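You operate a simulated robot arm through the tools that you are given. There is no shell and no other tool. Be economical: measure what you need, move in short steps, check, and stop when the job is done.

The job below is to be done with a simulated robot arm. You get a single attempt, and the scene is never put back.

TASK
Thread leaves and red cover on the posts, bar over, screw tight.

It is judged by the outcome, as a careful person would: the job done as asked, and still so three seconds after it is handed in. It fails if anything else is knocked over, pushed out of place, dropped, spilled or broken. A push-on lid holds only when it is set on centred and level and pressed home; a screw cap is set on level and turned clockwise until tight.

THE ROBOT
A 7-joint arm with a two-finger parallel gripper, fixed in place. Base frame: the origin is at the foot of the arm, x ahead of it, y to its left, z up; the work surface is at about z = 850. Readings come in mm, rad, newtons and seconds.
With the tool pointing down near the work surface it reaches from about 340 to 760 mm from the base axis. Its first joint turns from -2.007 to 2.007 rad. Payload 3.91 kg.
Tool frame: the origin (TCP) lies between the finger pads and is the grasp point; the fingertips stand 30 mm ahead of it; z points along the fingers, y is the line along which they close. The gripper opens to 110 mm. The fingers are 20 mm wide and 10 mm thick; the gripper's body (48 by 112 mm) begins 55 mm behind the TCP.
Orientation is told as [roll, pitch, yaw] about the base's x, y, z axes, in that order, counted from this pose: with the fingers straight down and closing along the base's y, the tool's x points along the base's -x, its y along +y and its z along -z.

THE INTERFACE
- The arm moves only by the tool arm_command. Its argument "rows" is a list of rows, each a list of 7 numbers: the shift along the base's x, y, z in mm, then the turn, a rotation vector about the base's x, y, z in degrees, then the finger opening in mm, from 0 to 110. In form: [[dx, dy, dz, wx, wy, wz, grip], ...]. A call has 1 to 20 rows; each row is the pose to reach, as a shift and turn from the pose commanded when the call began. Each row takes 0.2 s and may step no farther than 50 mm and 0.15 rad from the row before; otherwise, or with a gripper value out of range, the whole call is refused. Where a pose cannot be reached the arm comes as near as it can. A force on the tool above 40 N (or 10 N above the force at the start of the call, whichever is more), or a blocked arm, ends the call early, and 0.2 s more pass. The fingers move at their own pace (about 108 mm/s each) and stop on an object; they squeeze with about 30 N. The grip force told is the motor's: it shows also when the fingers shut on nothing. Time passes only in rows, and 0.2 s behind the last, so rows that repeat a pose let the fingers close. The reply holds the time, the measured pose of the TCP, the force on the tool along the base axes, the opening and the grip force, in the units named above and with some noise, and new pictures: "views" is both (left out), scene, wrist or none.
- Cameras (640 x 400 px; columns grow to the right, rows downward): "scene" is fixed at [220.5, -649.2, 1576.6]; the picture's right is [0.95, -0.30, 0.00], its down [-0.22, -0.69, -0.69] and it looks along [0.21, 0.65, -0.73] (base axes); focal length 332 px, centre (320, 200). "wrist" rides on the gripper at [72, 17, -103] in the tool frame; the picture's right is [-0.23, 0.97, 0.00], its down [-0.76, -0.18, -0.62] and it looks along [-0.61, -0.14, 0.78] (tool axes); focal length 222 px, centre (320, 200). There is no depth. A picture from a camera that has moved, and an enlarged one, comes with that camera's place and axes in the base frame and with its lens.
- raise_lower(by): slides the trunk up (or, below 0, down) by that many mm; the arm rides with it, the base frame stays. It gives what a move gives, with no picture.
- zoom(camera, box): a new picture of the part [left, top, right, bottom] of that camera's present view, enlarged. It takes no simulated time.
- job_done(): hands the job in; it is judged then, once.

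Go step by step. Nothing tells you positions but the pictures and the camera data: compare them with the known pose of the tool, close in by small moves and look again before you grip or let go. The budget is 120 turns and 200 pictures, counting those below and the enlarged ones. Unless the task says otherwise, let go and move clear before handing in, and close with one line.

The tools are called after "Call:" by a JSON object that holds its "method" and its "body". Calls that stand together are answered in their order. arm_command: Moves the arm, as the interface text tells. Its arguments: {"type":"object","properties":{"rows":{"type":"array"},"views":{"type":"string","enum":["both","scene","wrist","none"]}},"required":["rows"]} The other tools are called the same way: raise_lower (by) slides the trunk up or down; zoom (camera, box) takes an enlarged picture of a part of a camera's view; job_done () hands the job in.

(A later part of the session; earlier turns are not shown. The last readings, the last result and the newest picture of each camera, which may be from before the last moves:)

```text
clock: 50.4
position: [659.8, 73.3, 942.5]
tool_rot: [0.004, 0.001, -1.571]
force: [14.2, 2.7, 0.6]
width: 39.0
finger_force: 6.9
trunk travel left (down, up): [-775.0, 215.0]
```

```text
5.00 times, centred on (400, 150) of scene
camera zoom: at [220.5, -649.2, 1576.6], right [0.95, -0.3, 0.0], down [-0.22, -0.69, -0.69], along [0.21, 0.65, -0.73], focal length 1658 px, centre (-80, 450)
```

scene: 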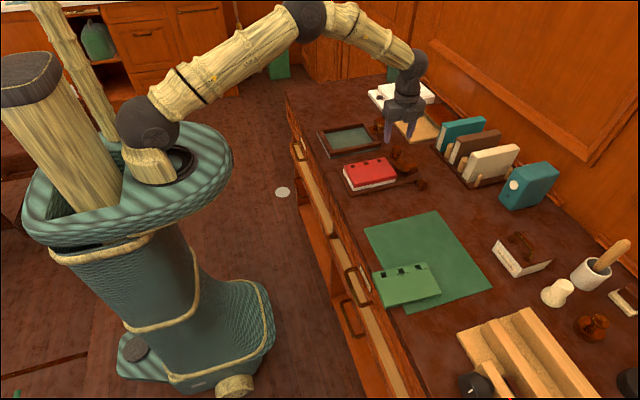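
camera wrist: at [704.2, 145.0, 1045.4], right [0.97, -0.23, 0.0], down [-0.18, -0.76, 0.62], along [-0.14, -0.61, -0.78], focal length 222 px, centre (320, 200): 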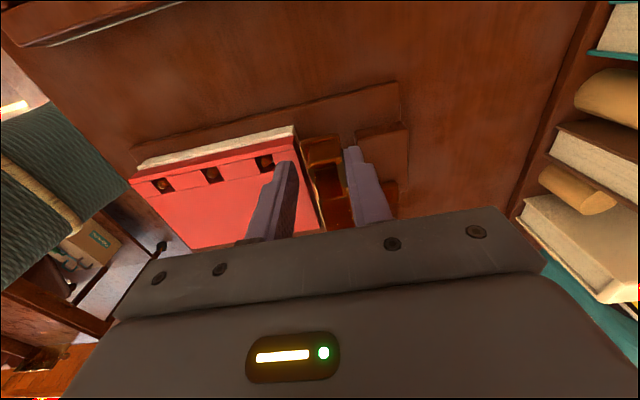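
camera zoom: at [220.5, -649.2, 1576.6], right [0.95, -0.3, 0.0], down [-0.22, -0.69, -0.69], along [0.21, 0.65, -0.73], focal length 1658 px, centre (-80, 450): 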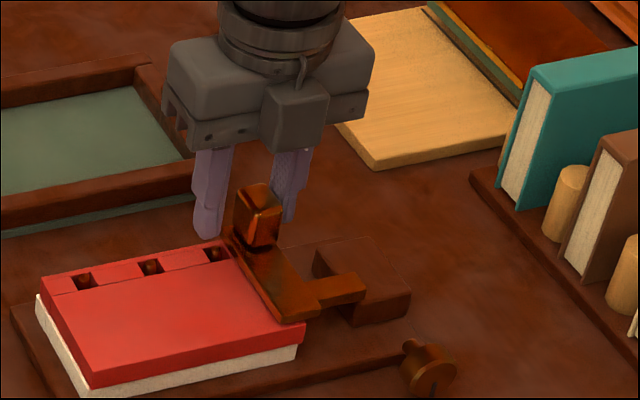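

Call:
{"method": "zoom", "body": {"camera": "wrist", "box": [290, 120, 350, 160]}}

Call:
{"method": "zoom", "body": {"camera": "scene", "box": [380, 140, 420, 170]}}

```text
10.00 times, centred on (320, 140) of wrist
camera zoom: at [676.7, 145.2, 1045.9], right [0.97, -0.23, 0.0], down [-0.18, -0.76, 0.62], along [-0.14, -0.61, -0.78], focal length 2221 px, centre (320, 800)
```

zoom: 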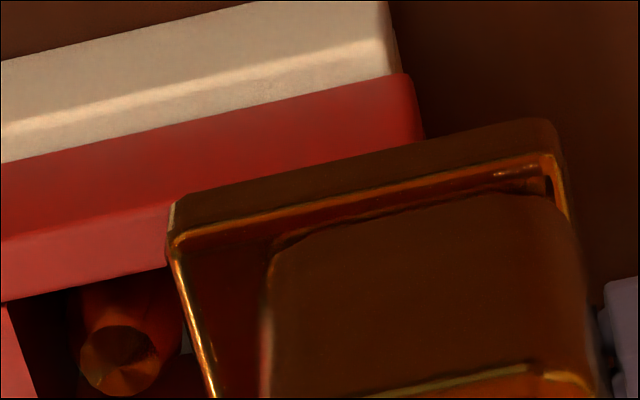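

```text
13.33 times, centred on (400, 155) of scene
camera zoom: at [220.5, -649.2, 1576.6], right [0.95, -0.3, 0.0], down [-0.22, -0.69, -0.69], along [0.21, 0.65, -0.73], focal length 4422 px, centre (-747, 800)
```

zoom: 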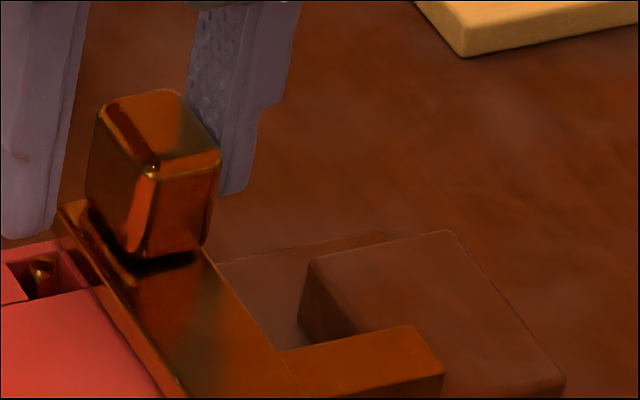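

The bar reached its stop over the cover's end (14 N resistance). Releasing, lifting away, and turning the tool to yaw +90° so the camera sees the knob face from -y.

Call:
{"method": "arm_command", "body": {"rows": [[4, 0, 0, 0, 0, 0, 45], [4, 0, 0, 0, 0, 0, 60], [4, 0, 30, 0, 0, 0, 60], [4, 0, 70, 0, 0, 0, 60], [4, -20, 100, 0, 0, 8, 60], [4, -50, 110, 0, 0, 16, 60], [4, -80, 110, 0, 0, 24, 60], [4, -110, 110, 0, 0, 32, 60], [4, -140, 110, 0, 0, 40, 60], [4, -165, 110, 0, 0, 48, 60], [4, -180, 110, 0, 0, 56, 60], [4, -180, 110, 0, 0, 64, 60], [4, -180, 110, 0, 0, 72, 60], [4, -180, 110, 0, 0, 80, 60], [4, -180, 110, 0, 0, 88, 60]], "views": "none"}}

Call:
{"method": "arm_command", "body": {"rows": [[5, 0, 0, 0, 0, 8, 60], [10, 0, 0, 0, 0, 16, 60], [15, 0, 0, 0, 0, 24, 60], [20, 0, 0, 0, 0, 32, 60], [25, 0, 0, 0, 0, 40, 60], [30, 0, 0, 0, 0, 48, 60], [35, 0, 0, 0, 0, 56, 60], [40, 0, 0, 0, 0, 64, 60], [45, 0, 0, 0, 0, 72, 60], [50, 0, 0, 0, 0, 80, 60], [55, 0, 0, 0, 0, 88, 60], [60, 0, 0, 0, 0, 92, 60], [60, 0, 0, 0, 0, 92, 60]]}}

Call:
{"method": "zoom", "body": {"camera": "scene", "box": [340, 120, 440, 200]}}

```text
clock: 53.6
position: [661.4, -109.6, 1050.5]
tool_rot: [-0.001, -0.001, -0.034]
force: [0.7, 0.2, -0.2]
width: 60.0
finger_force: 0.1
trunk travel left (down, up): [-775.0, 215.0]
```

```text
clock: 56.4
position: [724.1, -107.8, 1052.1]
tool_rot: [0.0, 0.0, 1.57]
force: [0.5, -0.1, 0.5]
width: 59.9
finger_force: 0.1
trunk travel left (down, up): [-775.0, 215.0]
camera wrist: at [706.5, -179.7, 1156.2], right [-0.97, 0.23, 0.0], down [0.18, 0.76, 0.62], along [0.14, 0.61, -0.78], focal length 222 px, centre (320, 200)
```

scene: 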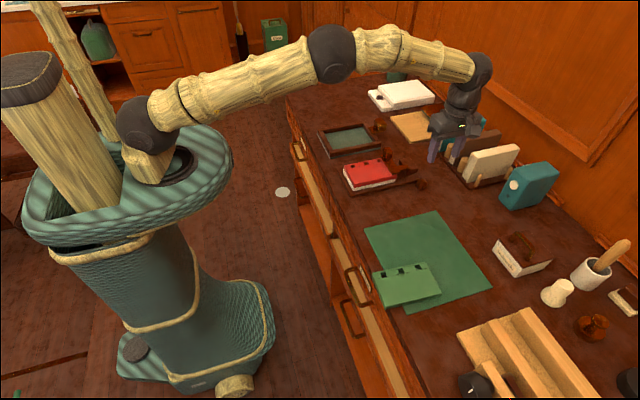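
wrist: 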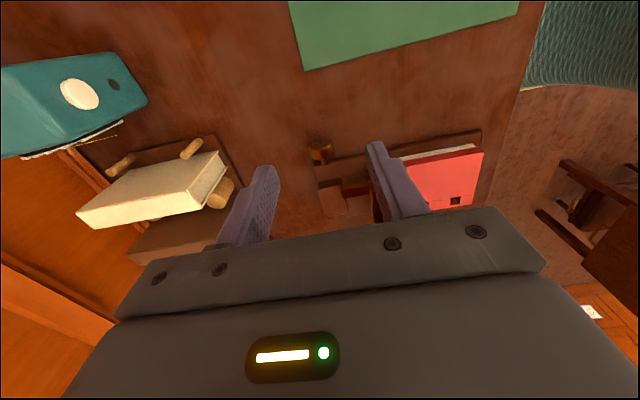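

```text
5.00 times, centred on (390, 160) of scene
camera zoom: at [220.5, -649.2, 1576.6], right [0.95, -0.3, 0.0], down [-0.22, -0.69, -0.69], along [0.21, 0.65, -0.73], focal length 1658 px, centre (-30, 400)
```

zoom: 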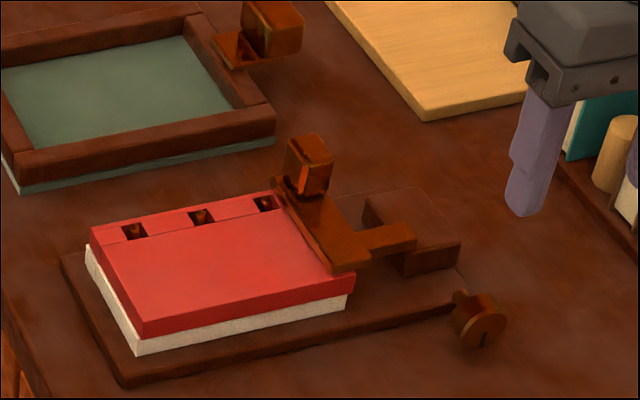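

Call:
{"method": "zoom", "body": {"camera": "wrist", "box": [290, 120, 360, 180]}}

Call:
{"method": "zoom", "body": {"camera": "scene", "box": [405, 165, 440, 195]}}

```text
6.67 times, centred on (325, 150) of wrist
camera zoom: at [706.5, -179.7, 1156.2], right [-0.97, 0.23, 0.0], down [0.18, 0.76, 0.62], along [0.14, 0.61, -0.78], focal length 1481 px, centre (287, 533)
```

zoom: 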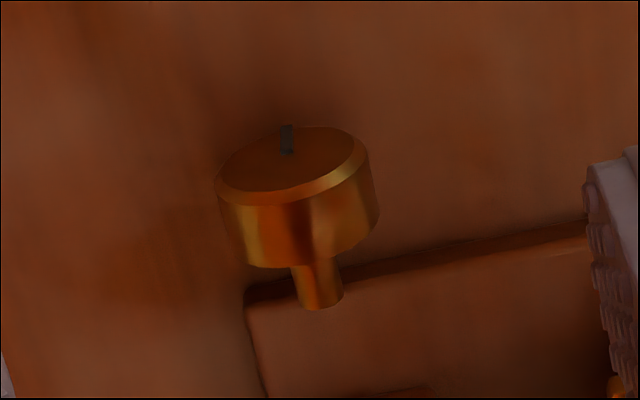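

```text
13.33 times, centred on (422, 180) of scene
camera zoom: at [220.5, -649.2, 1576.6], right [0.95, -0.3, 0.0], down [-0.22, -0.69, -0.69], along [0.21, 0.65, -0.73], focal length 4422 px, centre (-1047, 467)
```

zoom: 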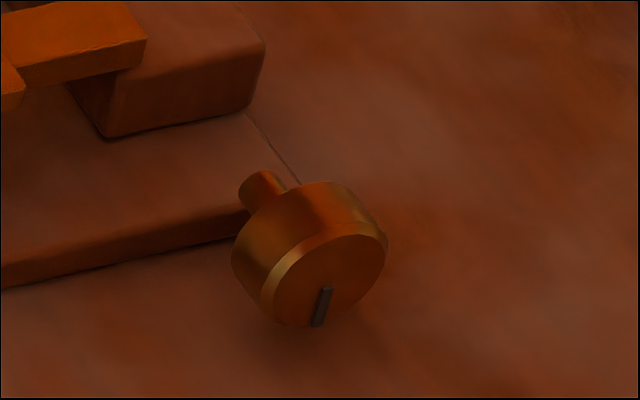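

Knob: axis along y at about x=735, z=876, disc y≈-54..-39, Ø≈32. I'll grip it across with the tool leaning and turn about +y (clockwise seen from -y). First a leaned pre-approach at -38°.

Call:
{"method": "arm_command", "body": {"rows": [[-10, 5, 0, 0, -6, 0, 60], [-20, 15, -10, 0, -13, 0, 60], [-30, 25, -25, 0, -20, 0, 55], [-40, 40, -45, 0, -27, 0, 50], [-48, 55, -65, 0, -33, 0, 45], [-53, 60, -85, 0, -38, 0, 40], [-48, 60, -95, 0, -38, 0, 40], [-38, 60, -108, 0, -38, 0, 40], [-38, 60, -108, 0, -38, 0, 40]]}}

Call:
{"method": "zoom", "body": {"camera": "scene", "box": [360, 120, 460, 200]}}

Call:
{"method": "zoom", "body": {"camera": "wrist", "box": [230, 100, 410, 220]}}

```text
clock: 58.4
position: [684.6, -48.7, 941.7]
tool_rot: [-0.664, -0.001, 1.571]
force: [0.2, -0.1, 0.6]
width: 40.1
finger_force: 0.1
trunk travel left (down, up): [-775.0, 215.0]
camera wrist: at [607.9, -119.9, 1014.1], right [-0.77, 0.23, -0.6], down [-0.24, 0.76, 0.6], along [0.59, 0.61, -0.53], focal length 222 px, centre (320, 200)
```

scene: 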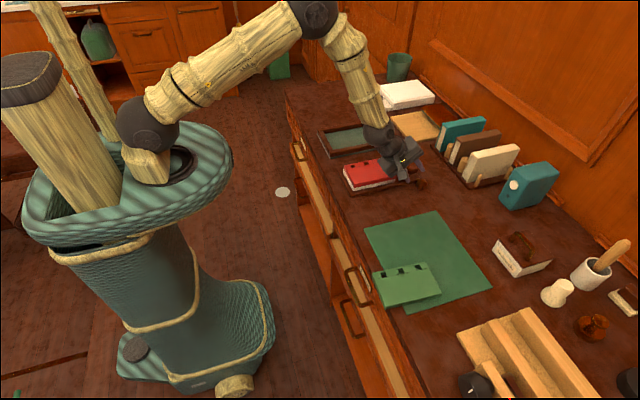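
wrist: 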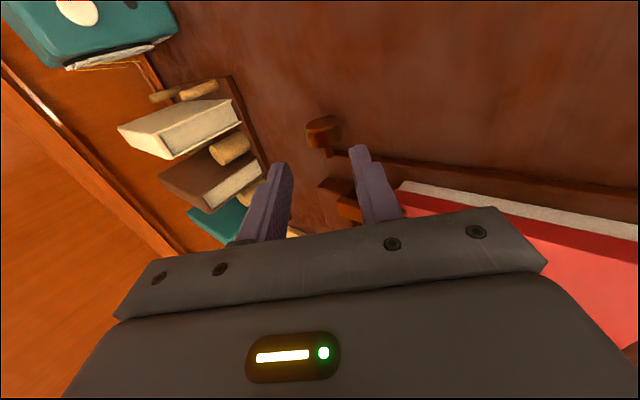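

```text
5.00 times, centred on (410, 160) of scene
camera zoom: at [220.5, -649.2, 1576.6], right [0.95, -0.3, 0.0], down [-0.22, -0.69, -0.69], along [0.21, 0.65, -0.73], focal length 1658 px, centre (-130, 400)
```

zoom: 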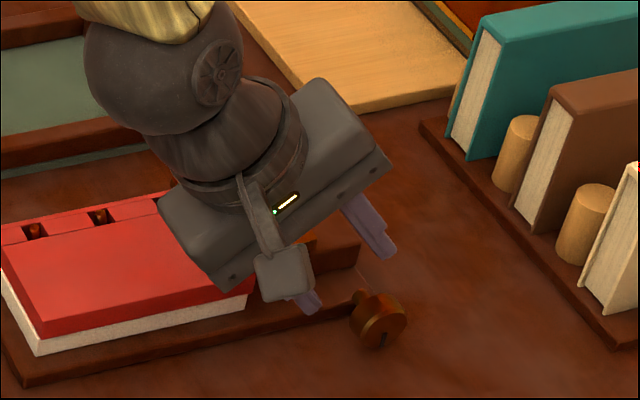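

```text
3.33 times, centred on (320, 160) of wrist
camera zoom: at [607.9, -119.9, 1014.1], right [-0.77, 0.23, -0.6], down [-0.24, 0.76, 0.6], along [0.59, 0.61, -0.53], focal length 740 px, centre (320, 333)
```

zoom: 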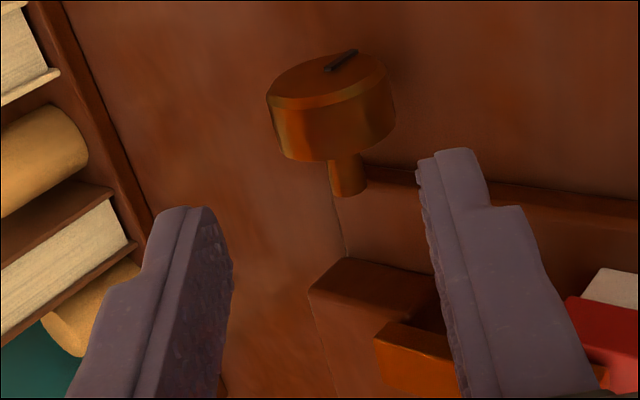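

Prediction matches the picture. Moving in along the tool axis and closing on the disc.

Call:
{"method": "arm_command", "body": {"rows": [[12, 1, -15.4, 0, 0, 0, 40], [24, 1, -30.8, 0, 0, 0, 40], [30, 1, -38.4, 0, 0, 0, 40], [35.5, 1, -45.5, 0, 0, 0, 40], [35.5, 1, -45.5, 0, 0, 0, 40]], "views": "wrist"}}

Call:
{"method": "zoom", "body": {"camera": "wrist", "box": [230, 100, 410, 220]}}

Call:
{"method": "zoom", "body": {"camera": "scene", "box": [390, 140, 450, 200]}}

```text
clock: 59.6
position: [720.9, -44.5, 896.9]
tool_rot: [-0.661, -0.002, 1.57]
force: [-0.1, -0.3, -0.1]
width: 39.8
finger_force: 0.1
trunk travel left (down, up): [-775.0, 215.0]
camera wrist: at [643.6, -118.1, 968.2], right [-0.77, 0.23, -0.6], down [-0.24, 0.76, 0.6], along [0.59, 0.61, -0.53], focal length 222 px, centre (320, 200)
```

wrist: 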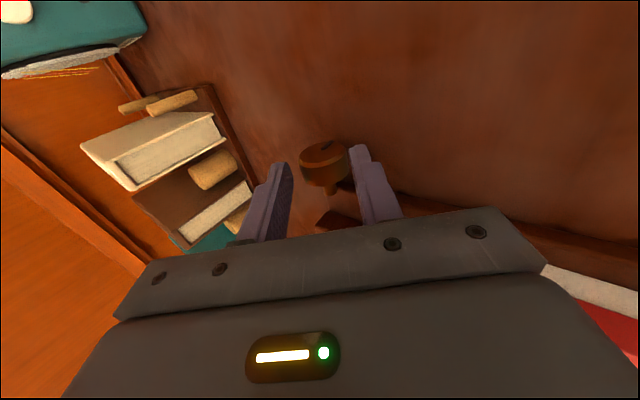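

```text
3.33 times, centred on (320, 160) of wrist
camera zoom: at [643.6, -118.1, 968.2], right [-0.77, 0.23, -0.6], down [-0.24, 0.76, 0.6], along [0.59, 0.61, -0.53], focal length 740 px, centre (320, 333)
```

zoom: 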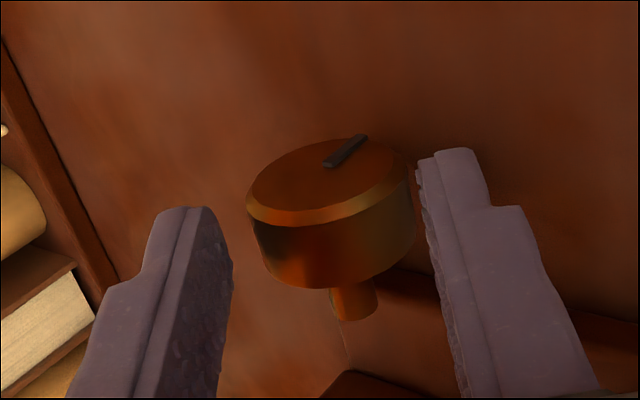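

```text
6.67 times, centred on (420, 170) of scene
camera zoom: at [220.5, -649.2, 1576.6], right [0.95, -0.3, 0.0], down [-0.22, -0.69, -0.69], along [0.21, 0.65, -0.73], focal length 2211 px, centre (-347, 400)
```

zoom: 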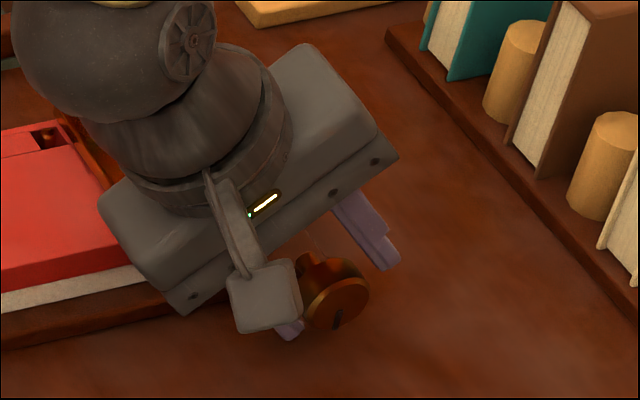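

Call:
{"method": "arm_command", "body": {"rows": [[0, 0, 0, 0, 0, 0, 35], [0, 0, 0, 0, 0, 0, 32], [0, 0, 0, 0, 0, 0, 28], [0, 0, 0, 0, 0, 0, 20], [0, 0, 0, 0, 0, 0, 20]], "views": "none"}}

Call:
{"method": "zoom", "body": {"camera": "wrist", "box": [230, 100, 410, 220]}}

```text
clock: 60.8
position: [719.4, -46.2, 894.6]
tool_rot: [-0.657, -0.001, 1.572]
force: [-15.2, 0.8, -12.4]
width: 31.3
finger_force: 45.2
trunk travel left (down, up): [-775.0, 215.0]
```

```text
3.33 times, centred on (320, 160) of wrist
camera zoom: at [642.1, -118.1, 967.0], right [-0.77, 0.23, -0.59], down [-0.24, 0.76, 0.6], along [0.59, 0.61, -0.53], focal length 740 px, centre (320, 333)
```

zoom: 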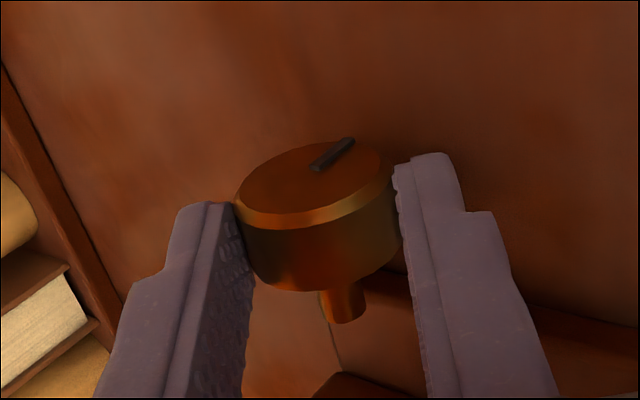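

Gripped (Ø31). Now a turning stroke of about 56° clockwise around the knob axis.

Call:
{"method": "arm_command", "body": {"rows": [[-1.3, 0, -1.7, 0, 0, 0, 20], [1.5, 0, 0.2, 0, 8, 0, 20], [4.5, 0, 1.6, 0, 16, 0, 20], [7.7, 0, 2.7, 0, 24, 0, 20], [11, 0, 3.3, 0, 32, 0, 20], [14.3, 0, 3.4, 0, 40, 0, 20], [17.6, 0, 3, 0, 48, 0, 20], [20.9, 0, 2.2, 0, 56, 0, 20], [20.9, 0, 2.2, 0, 56, 0, 20]]}}

Call:
{"method": "zoom", "body": {"camera": "wrist", "box": [230, 100, 410, 220]}}

Call:
{"method": "zoom", "body": {"camera": "scene", "box": [390, 140, 450, 200]}}

```text
clock: 62.3
position: [732.8, -42.9, 883.9]
tool_rot: [0.111, 0.009, 1.598]
force: [42.4, -0.7, -2.2]
width: 40.4
finger_force: 21.2
out of reach, approached as far as the arm can: row 7
trunk travel left (down, up): [-775.0, 215.0]
stopped in row 7: the force on the tool passed its limit (the readings are from after the stop); the commanded pose is now the measured one
camera wrist: at [728.2, -114.0, 990.4], right [-0.97, 0.2, 0.1], down [0.22, 0.77, 0.59], along [0.04, 0.6, -0.8], focal length 222 px, centre (320, 200)
```

scene: 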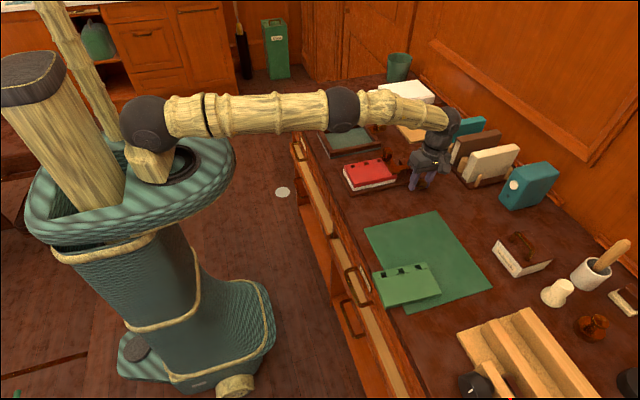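
wrist: 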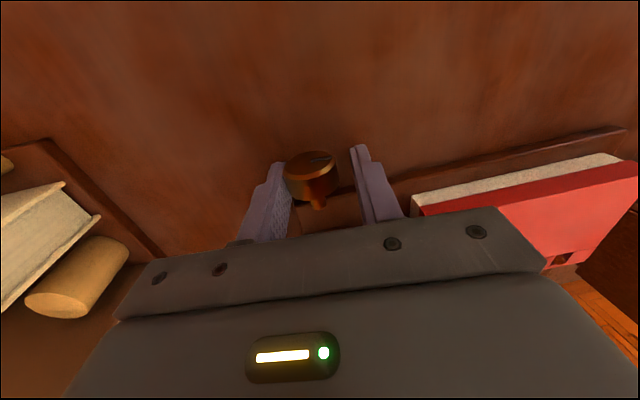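

```text
3.33 times, centred on (320, 160) of wrist
camera zoom: at [728.2, -114.0, 990.4], right [-0.97, 0.2, 0.1], down [0.22, 0.77, 0.59], along [0.04, 0.6, -0.8], focal length 740 px, centre (320, 333)
```

zoom: 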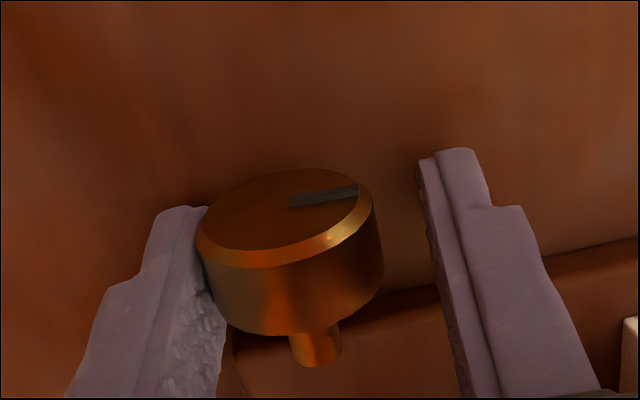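

```text
6.67 times, centred on (420, 170) of scene
camera zoom: at [220.5, -649.2, 1576.6], right [0.95, -0.3, 0.0], down [-0.22, -0.69, -0.69], along [0.21, 0.65, -0.73], focal length 2211 px, centre (-347, 400)
```

zoom: 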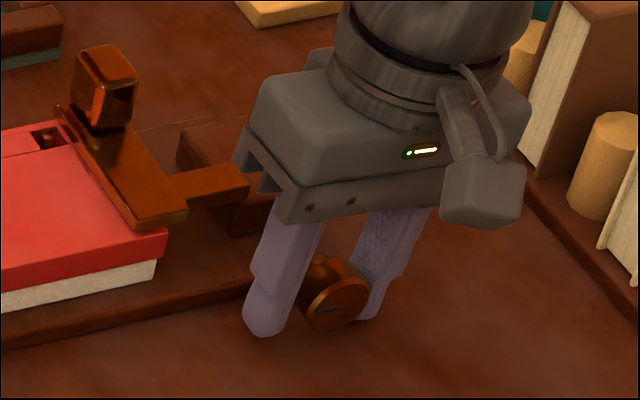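

The knob turned clockwise, mark moving from bottom toward left; the arm reached its limit near upright lean. I'll release, back out, fix orientation and use lean strokes from about -44° to -6°.

Call:
{"method": "arm_command", "body": {"rows": [[0, 0, 4, 0, 0, 0, 44], [0, -2, 12, 0, 0, 0, 48], [-5, -3, 30, 0.2, 0, -0.7, 48], [-15, -3, 60, 0.5, 0, -1.5, 48], [-25, -3, 75, 0.5, 0, -1.5, 48]]}}

Call:
{"method": "zoom", "body": {"camera": "wrist", "box": [270, 100, 380, 190]}}

Call:
{"method": "zoom", "body": {"camera": "scene", "box": [405, 165, 440, 195]}}

```text
clock: 63.5
position: [697.6, -45.1, 959.6]
tool_rot: [0.124, 0.0, 1.575]
force: [0.6, -0.7, -0.3]
width: 47.8
finger_force: 0.1
trunk travel left (down, up): [-775.0, 215.0]
camera wrist: at [694.1, -116.9, 1065.8], right [-0.97, 0.22, 0.12], down [0.25, 0.76, 0.6], along [0.04, 0.61, -0.79], focal length 222 px, centre (320, 200)
```

scene: 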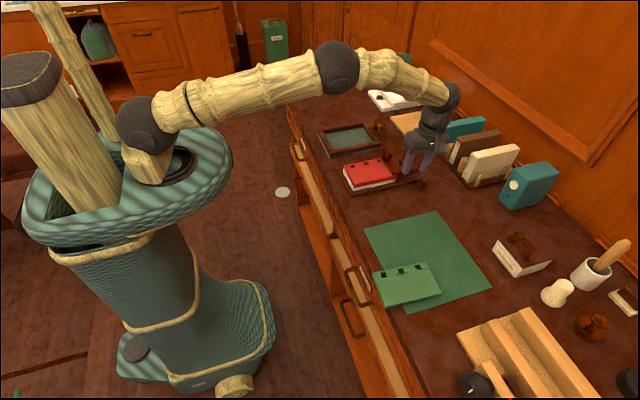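
wrist: 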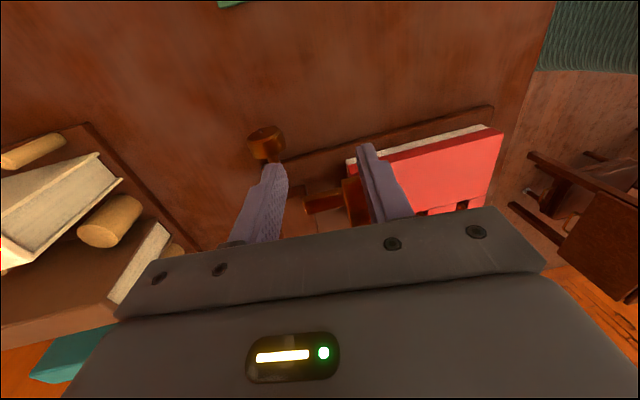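

```text
4.44 times, centred on (325, 145) of wrist
camera zoom: at [694.1, -116.9, 1065.8], right [-0.97, 0.22, 0.12], down [0.25, 0.76, 0.6], along [0.04, 0.61, -0.79], focal length 987 px, centre (298, 444)
```

zoom: 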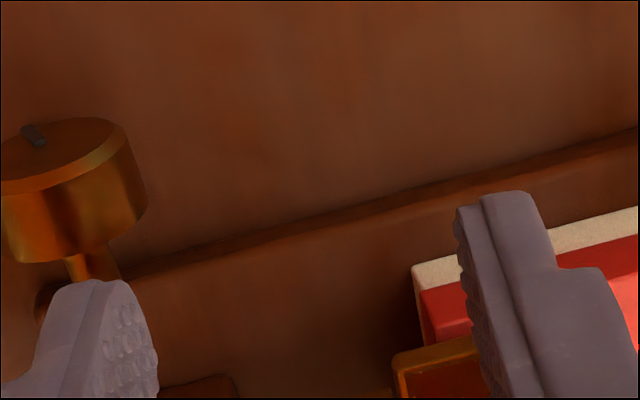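

```text
13.33 times, centred on (422, 180) of scene
camera zoom: at [220.5, -649.2, 1576.6], right [0.95, -0.3, 0.0], down [-0.22, -0.69, -0.69], along [0.21, 0.65, -0.73], focal length 4422 px, centre (-1047, 467)
```

zoom: 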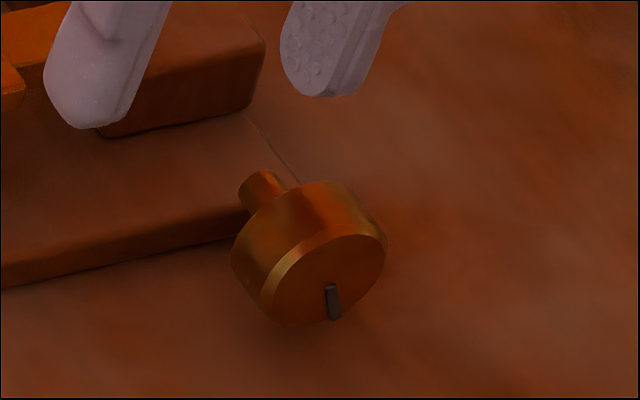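

Lifting while still touching spun the loose knob back. I'll instead open and rotate around the axis in place without moving radially. Re-positioning at lean -46°.

Call:
{"method": "arm_command", "body": {"rows": [[-3, -1, 0, 0, -7.6, 0, 45], [-6, -1, 0, 0, -15.2, 0, 42], [-9, -2, -5, 0, -22.8, 0, 37], [-12, -2, -12, 0, -30.4, 0, 37], [-13, -2, -20, 0, -38, 0, 37], [-13.4, -2, -28, 0, -45.6, 0, 37], [-13.4, -2, -35.5, 0, -53.1, 0, 37], [-13.4, -2, -35.5, 0, -53.1, 0, 37]], "views": "wrist"}}

Call:
{"method": "zoom", "body": {"camera": "wrist", "box": [230, 100, 410, 220]}}

```text
clock: 65.3
position: [684.6, -47.9, 924.7]
tool_rot: [-0.805, 0.003, 1.575]
force: [-1.2, -0.2, -0.5]
width: 37.2
finger_force: 0.2
trunk travel left (down, up): [-775.0, 215.0]
camera wrist: at [599.1, -120.1, 984.9], right [-0.68, 0.22, -0.7], down [-0.33, 0.76, 0.56], along [0.66, 0.61, -0.44], focal length 222 px, centre (320, 200)
```

wrist: 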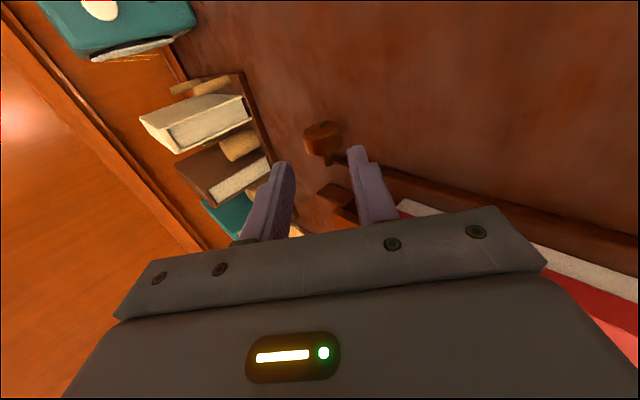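

```text
3.33 times, centred on (320, 160) of wrist
camera zoom: at [599.1, -120.1, 984.9], right [-0.68, 0.22, -0.7], down [-0.33, 0.76, 0.56], along [0.66, 0.61, -0.44], focal length 740 px, centre (320, 333)
```

zoom: 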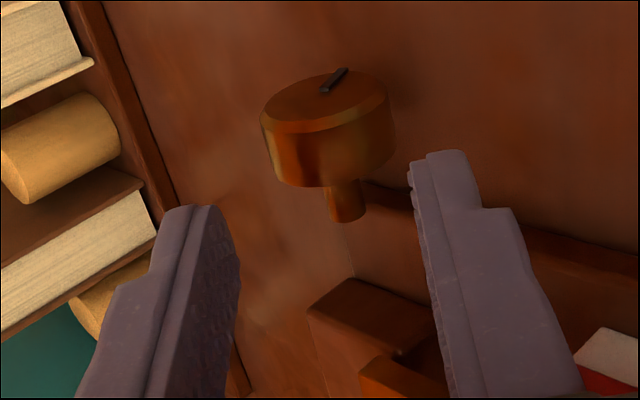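

Call:
{"method": "arm_command", "body": {"rows": [[10, 0.5, -9.7, 0, 0, 0, 38], [20, 0.5, -19.3, 0, 0, 0, 38], [26, 0.5, -25.1, 0, 0, 0, 38], [30.3, 0.5, -29.6, 0, 0, 0, 38], [30.3, 0.5, -29.6, 0, 0, 0, 38], [30.3, 0.5, -29.6, 0, 0, 0, 33], [30.3, 0.5, -29.6, 0, 0, 0, 30], [30.3, 0.5, -29.6, 0, 0, 0, 25], [30.3, 0.5, -29.6, 0, 0, 0, 25]], "views": "none"}}

Call:
{"method": "zoom", "body": {"camera": "wrist", "box": [230, 100, 410, 220]}}

```text
clock: 67.3
position: [713.9, -46.6, 894.3]
tool_rot: [-0.8, 0.001, 1.575]
force: [-6.3, 3.9, -6.6]
width: 31.7
finger_force: 45.4
trunk travel left (down, up): [-775.0, 215.0]
```

```text
3.33 times, centred on (320, 160) of wrist
camera zoom: at [628.3, -119.0, 954.6], right [-0.68, 0.22, -0.7], down [-0.33, 0.76, 0.56], along [0.66, 0.61, -0.44], focal length 740 px, centre (320, 333)
```

zoom: 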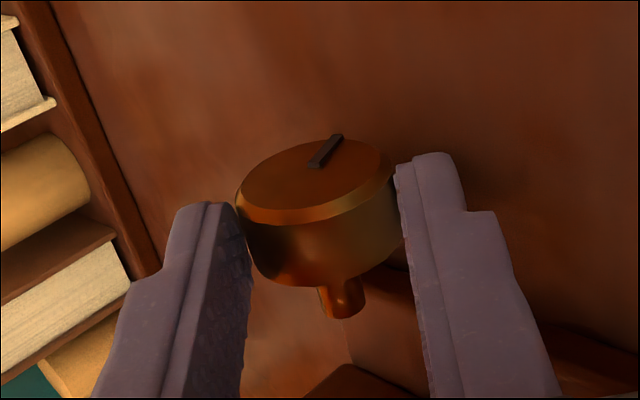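

Call:
{"method": "arm_command", "body": {"rows": [[1.6, 0, -2.6, 0, 0, 0, 22], [4.4, 0, -0.1, 0, 8, 0, 22], [7.5, 0, 2.0, 0, 16, 0, 22], [10.9, 0, 3.6, 0, 24, 0, 22], [14.5, 0, 4.8, 0, 32, 0, 22], [18.2, 0, 5.5, 0, 40, 0, 22], [20, 0, 5.6, 0, 44, 0, 22], [20, 0, 5.6, 0, 44, 0, 22]], "views": "none"}}

Call:
{"method": "zoom", "body": {"camera": "wrist", "box": [230, 100, 410, 220]}}

```text
clock: 69.1
position: [734.3, -47.8, 898.8]
tool_rot: [-0.032, -0.002, 1.577]
force: [-15.9, 1.5, -5.7]
width: 31.3
finger_force: 44.8
trunk travel left (down, up): [-775.0, 215.0]
```

```text
3.33 times, centred on (320, 160) of wrist
camera zoom: at [714.5, -119.3, 1003.5], right [-0.97, 0.22, -0.03], down [0.15, 0.76, 0.63], along [0.16, 0.61, -0.78], focal length 740 px, centre (320, 333)
```

zoom: 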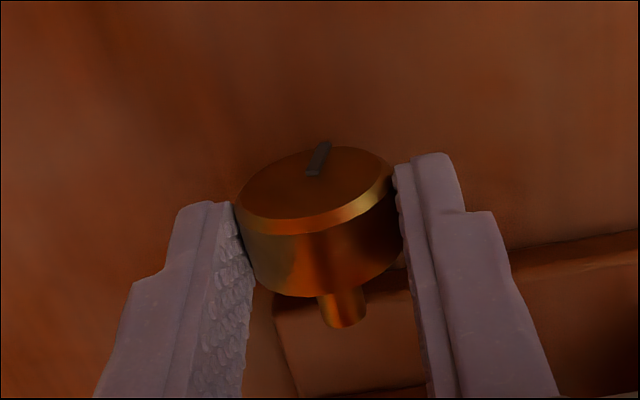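

The knob follows the grip well. Now a combined cycle: open, rotate back in place, regrip, and stroke forward.

Call:
{"method": "arm_command", "body": {"rows": [[-0.9, 0, 1.1, 0, 0, 0, 37], [-0.9, 0, 1.1, 0, 0, 0, 37], [-4.7, 0, 0.7, 0, -8.2, 0, 37], [-8.3, 0, -0.2, 0, -16.2, 0, 37], [-11.8, 0, -1.6, 0, -24.2, 0, 37], [-15.1, 0, -3.5, 0, -32.2, 0, 37], [-18.1, 0, -5.8, 0, -40.2, 0, 37], [-18.1, 0, -5.8, 0, -40.2, 0, 37], [-18.1, 0, -5.8, 0, -40.2, 0, 33], [-18.1, 0, -5.8, 0, -40.2, 0, 28], [-18.1, 0, -5.8, 0, -40.2, 0, 22]], "views": "none"}}

Call:
{"method": "zoom", "body": {"camera": "wrist", "box": [230, 100, 410, 220]}}

```text
clock: 71.5
position: [716.1, -48.0, 893.2]
tool_rot: [-0.734, 0.003, 1.575]
force: [-8.2, -0.4, -5.3]
width: 31.5
finger_force: 44.7
trunk travel left (down, up): [-775.0, 215.0]
```

```text
3.33 times, centred on (320, 160) of wrist
camera zoom: at [635.2, -118.7, 960.1], right [-0.72, 0.22, -0.65], down [-0.29, 0.76, 0.58], along [0.63, 0.61, -0.49], focal length 740 px, centre (320, 333)
```

zoom: 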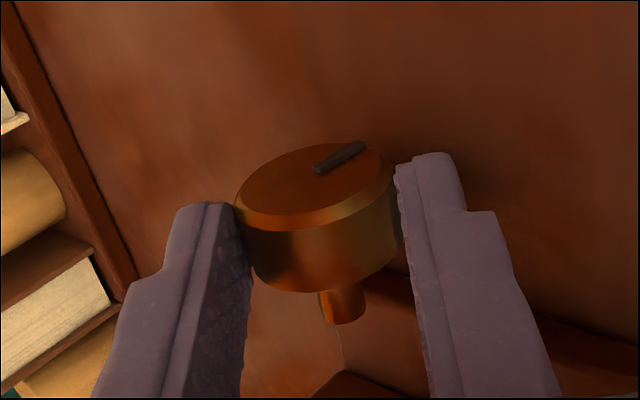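

Call:
{"method": "arm_command", "body": {"rows": [[2.6, 0, 2.0, 0, 8, 0, 22], [5.9, 0, 3.9, 0, 16, 0, 22], [9.4, 0, 5.4, 0, 24, 0, 22], [13.0, 0, 6.3, 0, 32, 0, 22], [16.6, 0, 6.8, 0, 40, 0, 22], [18.4, 0, 6.9, 0, 44, 0, 22], [18.4, 0, 6.9, 0, 44, 0, 22], [18.4, 0, 6.9, 0, 44, 0, 37], [18.4, 0, 6.9, 0, 44, 0, 37], [15, 0, 6.6, 0, 36, 0, 37], [11.3, 0, 5.9, 0, 28, 0, 37], [7.8, 0, 4.7, 0, 20, 0, 37], [4.4, 0, 3.1, 0, 12, 0, 37], [1.2, 0, 1, 0, 4, 0, 37], [-0.3, 0, -0.3, 0, 0, 0, 37], [-0.3, 0, -0.3, 0, 0, 0, 33], [-0.3, 0, -0.3, 0, 0, 0, 28], [-0.3, 0, -0.3, 0, 0, 0, 22]], "views": "none"}}

Call:
{"method": "zoom", "body": {"camera": "wrist", "box": [230, 100, 410, 220]}}

```text
clock: 75.3
position: [717.8, -46.2, 890.8]
tool_rot: [-0.736, 0.0, 1.573]
force: [-2.6, -1.8, -0.2]
width: 31.4
finger_force: 44.9
trunk travel left (down, up): [-775.0, 215.0]
```

```text
3.33 times, centred on (320, 160) of wrist
camera zoom: at [635.8, -118.8, 958.9], right [-0.72, 0.22, -0.65], down [-0.29, 0.76, 0.58], along [0.63, 0.61, -0.49], focal length 740 px, centre (320, 333)
```

zoom: 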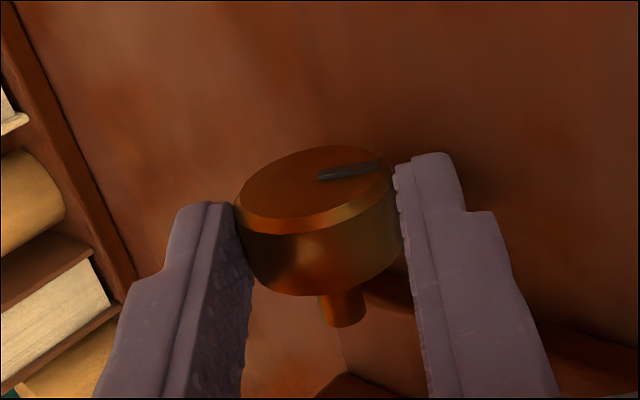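

Call:
{"method": "arm_command", "body": {"rows": [[2.9, 0, 2.3, 0, 8, 0, 22], [6.2, 0, 4.2, 0, 16, 0, 22], [9.7, 0, 5.7, 0, 24, 0, 22], [13.3, 0, 6.6, 0, 32, 0, 22], [16.9, 0, 7.1, 0, 40, 0, 22], [18.7, 0, 7.2, 0, 44, 0, 22], [18.7, 0, 7.2, 0, 44, 0, 22], [18.7, 0, 7.2, 0, 44, 0, 37], [18.7, 0, 7.2, 0, 44, 0, 37], [15.3, 0, 6.9, 0, 36, 0, 37], [11.6, 0, 6.2, 0, 28, 0, 37], [8.1, 0, 5, 0, 20, 0, 37], [4.7, 0, 3.4, 0, 12, 0, 37], [1.5, 0, 1.3, 0, 4, 0, 37], [0, 0, 0, 0, 0, 0, 37], [0, 0, 0, 0, 0, 0, 33], [0, 0, 0, 0, 0, 0, 28], [0, 0, 0, 0, 0, 0, 22]], "views": "none"}}

Call:
{"method": "zoom", "body": {"camera": "wrist", "box": [230, 100, 410, 220]}}

```text
clock: 79.1
position: [716.5, -46.3, 892.8]
tool_rot: [-0.738, 0.004, 1.576]
force: [2.2, -1.2, 3.1]
width: 31.6
finger_force: 44.9
trunk travel left (down, up): [-775.0, 215.0]
```

```text
3.33 times, centred on (320, 160) of wrist
camera zoom: at [635.5, -119.1, 959.0], right [-0.72, 0.22, -0.66], down [-0.29, 0.76, 0.58], along [0.63, 0.61, -0.48], focal length 740 px, centre (320, 333)
```

zoom: 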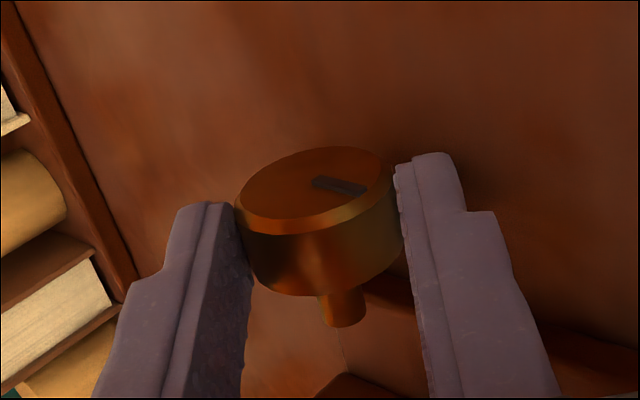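

Each cycle adds ~44° and the knob is slowly advancing. Continuing.

Call:
{"method": "arm_command", "body": {"rows": [[2.9, 0, 2.3, 0, 8, 0, 22], [6.2, 0, 4.2, 0, 16, 0, 22], [9.7, 0, 5.7, 0, 24, 0, 22], [13.3, 0, 6.6, 0, 32, 0, 22], [16.9, 0, 7.1, 0, 40, 0, 22], [18.7, 0, 7.2, 0, 44, 0, 22], [18.7, 0, 7.2, 0, 44, 0, 22], [18.7, 0, 7.2, 0, 44, 0, 37], [18.7, 0, 7.2, 0, 44, 0, 37], [15.3, 0, 6.9, 0, 36, 0, 37], [11.6, 0, 6.2, 0, 28, 0, 37], [8.1, 0, 5, 0, 20, 0, 37], [4.7, 0, 3.4, 0, 12, 0, 37], [1.5, 0, 1.3, 0, 4, 0, 37], [0, 0, 0, 0, 0, 0, 37], [0, 0, 0, 0, 0, 0, 33], [0, 0, 0, 0, 0, 0, 28], [0, 0, 0, 0, 0, 0, 22]], "views": "none"}}

Call:
{"method": "zoom", "body": {"camera": "wrist", "box": [230, 100, 410, 220]}}

```text
clock: 82.9
position: [716.3, -46.5, 893.6]
tool_rot: [-0.739, 0.002, 1.573]
force: [0.0, -1.1, 1.6]
width: 31.8
finger_force: 45.2
trunk travel left (down, up): [-775.0, 215.0]
```

```text
3.33 times, centred on (320, 160) of wrist
camera zoom: at [634.8, -118.7, 960.0], right [-0.72, 0.22, -0.66], down [-0.29, 0.76, 0.58], along [0.63, 0.61, -0.48], focal length 740 px, centre (320, 333)
```

zoom: 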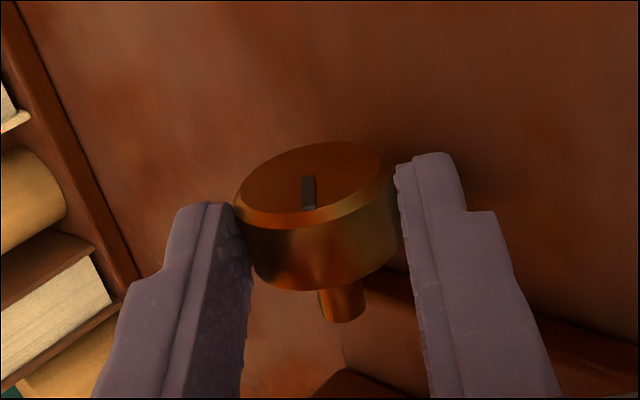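

Call:
{"method": "arm_command", "body": {"rows": [[2.9, 0, 2.3, 0, 8, 0, 22], [6.2, 0, 4.2, 0, 16, 0, 22], [9.7, 0, 5.7, 0, 24, 0, 22], [13.3, 0, 6.6, 0, 32, 0, 22], [16.9, 0, 7.1, 0, 40, 0, 22], [18.7, 0, 7.2, 0, 44, 0, 22], [18.7, 0, 7.2, 0, 44, 0, 22], [18.7, 0, 7.2, 0, 44, 0, 37], [18.7, 0, 7.2, 0, 44, 0, 37], [15.3, 0, 6.9, 0, 36, 0, 37], [11.6, 0, 6.2, 0, 28, 0, 37], [8.1, 0, 5, 0, 20, 0, 37], [4.7, 0, 3.4, 0, 12, 0, 37], [1.5, 0, 1.3, 0, 4, 0, 37], [0, 0, 0, 0, 0, 0, 37], [0, 0, 0, 0, 0, 0, 33], [0, 0, 0, 0, 0, 0, 28], [0, 0, 0, 0, 0, 0, 22]], "views": "none"}}

Call:
{"method": "zoom", "body": {"camera": "wrist", "box": [230, 100, 410, 220]}}

Call:
{"method": "zoom", "body": {"camera": "scene", "box": [380, 140, 450, 200]}}

```text
clock: 86.7
position: [716.9, -47.6, 893.0]
tool_rot: [-0.737, 0.001, 1.574]
force: [-2.8, -0.5, -0.5]
width: 31.3
finger_force: 44.4
trunk travel left (down, up): [-775.0, 215.0]
```

```text
3.33 times, centred on (320, 160) of wrist
camera zoom: at [635.0, -119.0, 959.9], right [-0.72, 0.22, -0.65], down [-0.29, 0.76, 0.58], along [0.63, 0.61, -0.49], focal length 740 px, centre (320, 333)
```

zoom: 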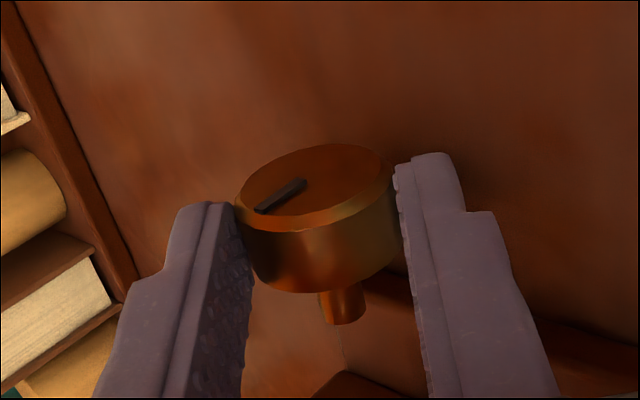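

```text
6.67 times, centred on (415, 170) of scene
camera zoom: at [220.5, -649.2, 1576.6], right [0.95, -0.3, 0.0], down [-0.22, -0.69, -0.69], along [0.21, 0.65, -0.73], focal length 2211 px, centre (-313, 400)
```

zoom: 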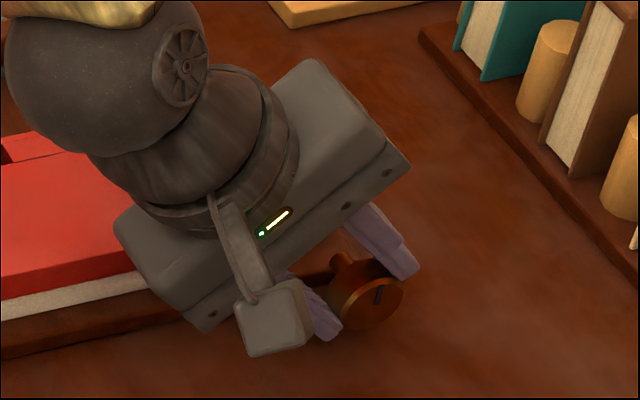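

Call:
{"method": "arm_command", "body": {"rows": [[2.9, 0, 2.3, 0, 8, 0, 22], [6.2, 0, 4.2, 0, 16, 0, 22], [9.7, 0, 5.7, 0, 24, 0, 22], [13.3, 0, 6.6, 0, 32, 0, 22], [16.9, 0, 7.1, 0, 40, 0, 22], [18.7, 0, 7.2, 0, 44, 0, 22], [18.7, 0, 7.2, 0, 44, 0, 22], [18.7, 0, 7.2, 0, 44, 0, 37], [18.7, 0, 7.2, 0, 44, 0, 37], [15.3, 0, 6.9, 0, 36, 0, 37], [11.6, 0, 6.2, 0, 28, 0, 37], [8.1, 0, 5, 0, 20, 0, 37], [4.7, 0, 3.4, 0, 12, 0, 37], [1.5, 0, 1.3, 0, 4, 0, 37], [0, 0, 0, 0, 0, 0, 37], [0, 0, 0, 0, 0, 0, 33], [0, 0, 0, 0, 0, 0, 28], [0, 0, 0, 0, 0, 0, 22]], "views": "none"}}

Call:
{"method": "zoom", "body": {"camera": "wrist", "box": [230, 100, 410, 220]}}

```text
clock: 90.5
position: [716.1, -47.2, 893.1]
tool_rot: [-0.738, 0.003, 1.574]
force: [1.5, -0.5, 3.1]
width: 31.0
finger_force: 45.2
trunk travel left (down, up): [-775.0, 215.0]
```

```text
3.33 times, centred on (320, 160) of wrist
camera zoom: at [635.0, -119.6, 959.5], right [-0.72, 0.22, -0.66], down [-0.29, 0.76, 0.58], along [0.63, 0.61, -0.48], focal length 740 px, centre (320, 333)
```

zoom: 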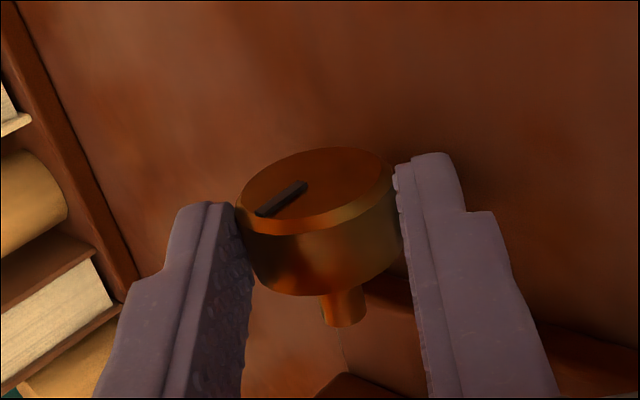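

The mark didn't advance this time — possibly tight. I'll do only the forward stroke and look at the mark and force.

Call:
{"method": "arm_command", "body": {"rows": [[2.9, 0, 2.3, 0, 8, 0, 22], [6.2, 0, 4.2, 0, 16, 0, 22], [9.7, 0, 5.7, 0, 24, 0, 22], [13.3, 0, 6.6, 0, 32, 0, 22], [13.3, 0, 6.6, 0, 32, 0, 22]], "views": "none"}}

Call:
{"method": "zoom", "body": {"camera": "wrist", "box": [230, 100, 410, 220]}}

```text
clock: 91.7
position: [730.4, -47.2, 899.0]
tool_rot: [-0.173, 0.001, 1.577]
force: [-3.5, -3.2, -9.5]
width: 31.1
finger_force: 44.8
trunk travel left (down, up): [-775.0, 215.0]
```

```text
3.33 times, centred on (320, 160) of wrist
camera zoom: at [696.3, -119.1, 998.7], right [-0.96, 0.22, -0.17], down [0.06, 0.76, 0.65], along [0.27, 0.61, -0.74], focal length 740 px, centre (320, 333)
```

zoom: 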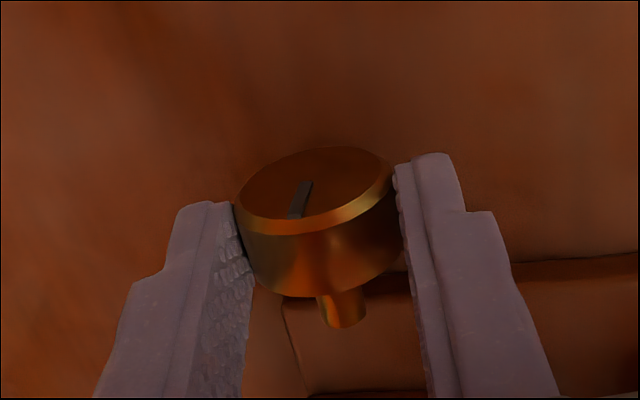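

The knob stayed put while the fingers slipped: the screw is tight. Opening wide before backing out along the tool axis.

Call:
{"method": "arm_command", "body": {"rows": [[13.3, 0, 6.6, 0, 32, 0, 22]], "views": "none"}}

Call:
{"method": "zoom", "body": {"camera": "scene", "box": [380, 140, 450, 200]}}

```text
refused: row 1 steps farther than a row can; nothing moved
```

```text
6.67 times, centred on (415, 170) of scene
camera zoom: at [220.5, -649.2, 1576.6], right [0.95, -0.3, 0.0], down [-0.22, -0.69, -0.69], along [0.21, 0.65, -0.73], focal length 2211 px, centre (-313, 400)
```

zoom: 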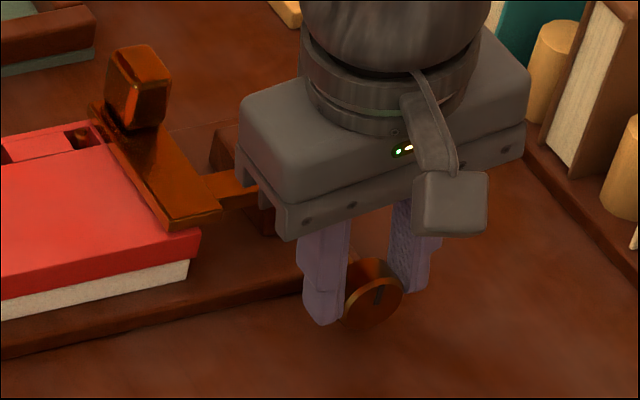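

Call:
{"method": "arm_command", "body": {"rows": [[0, 0, 0, 0, 0, 0, 36], [0, 0, 0, 0, 0, 0, 46], [0, 0, 0, 0, 0, 0, 46], [-4, 0, 20, 0, 0, 0, 46], [-10, 0, 55, 0, 0, 0, 50], [-20, -20, 100, 0, 0, 0, 60], [-40, -55, 120, 0, 0, 0, 60], [-60, -95, 130, 0, 0, 0, 60], [-60, -95, 130, 0, 0, 0, 60]]}}

Call:
{"method": "zoom", "body": {"camera": "scene", "box": [405, 165, 440, 195]}}

Call:
{"method": "zoom", "body": {"camera": "scene", "box": [340, 120, 440, 200]}}

```text
refused: row 6 steps farther than a row can; nothing moved
```

```text
13.33 times, centred on (422, 180) of scene
camera zoom: at [220.5, -649.2, 1576.6], right [0.95, -0.3, 0.0], down [-0.22, -0.69, -0.69], along [0.21, 0.65, -0.73], focal length 4422 px, centre (-1047, 467)
```

zoom: 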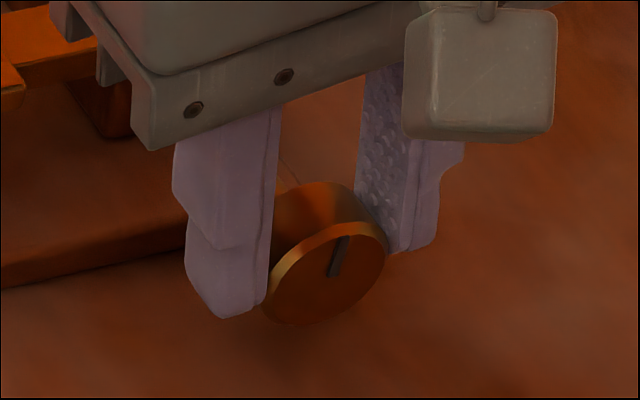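

```text
5.00 times, centred on (390, 160) of scene
camera zoom: at [220.5, -649.2, 1576.6], right [0.95, -0.3, 0.0], down [-0.22, -0.69, -0.69], along [0.21, 0.65, -0.73], focal length 1658 px, centre (-30, 400)
```

zoom: 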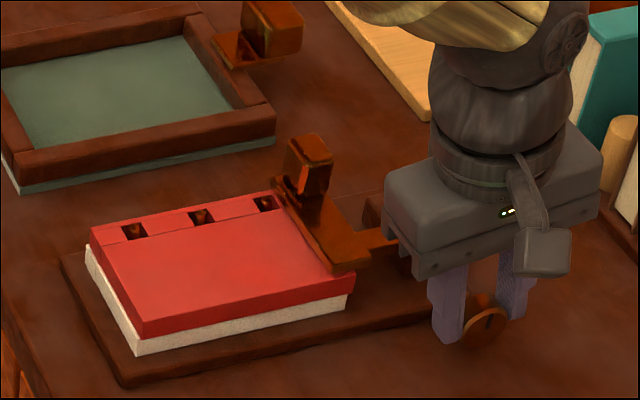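

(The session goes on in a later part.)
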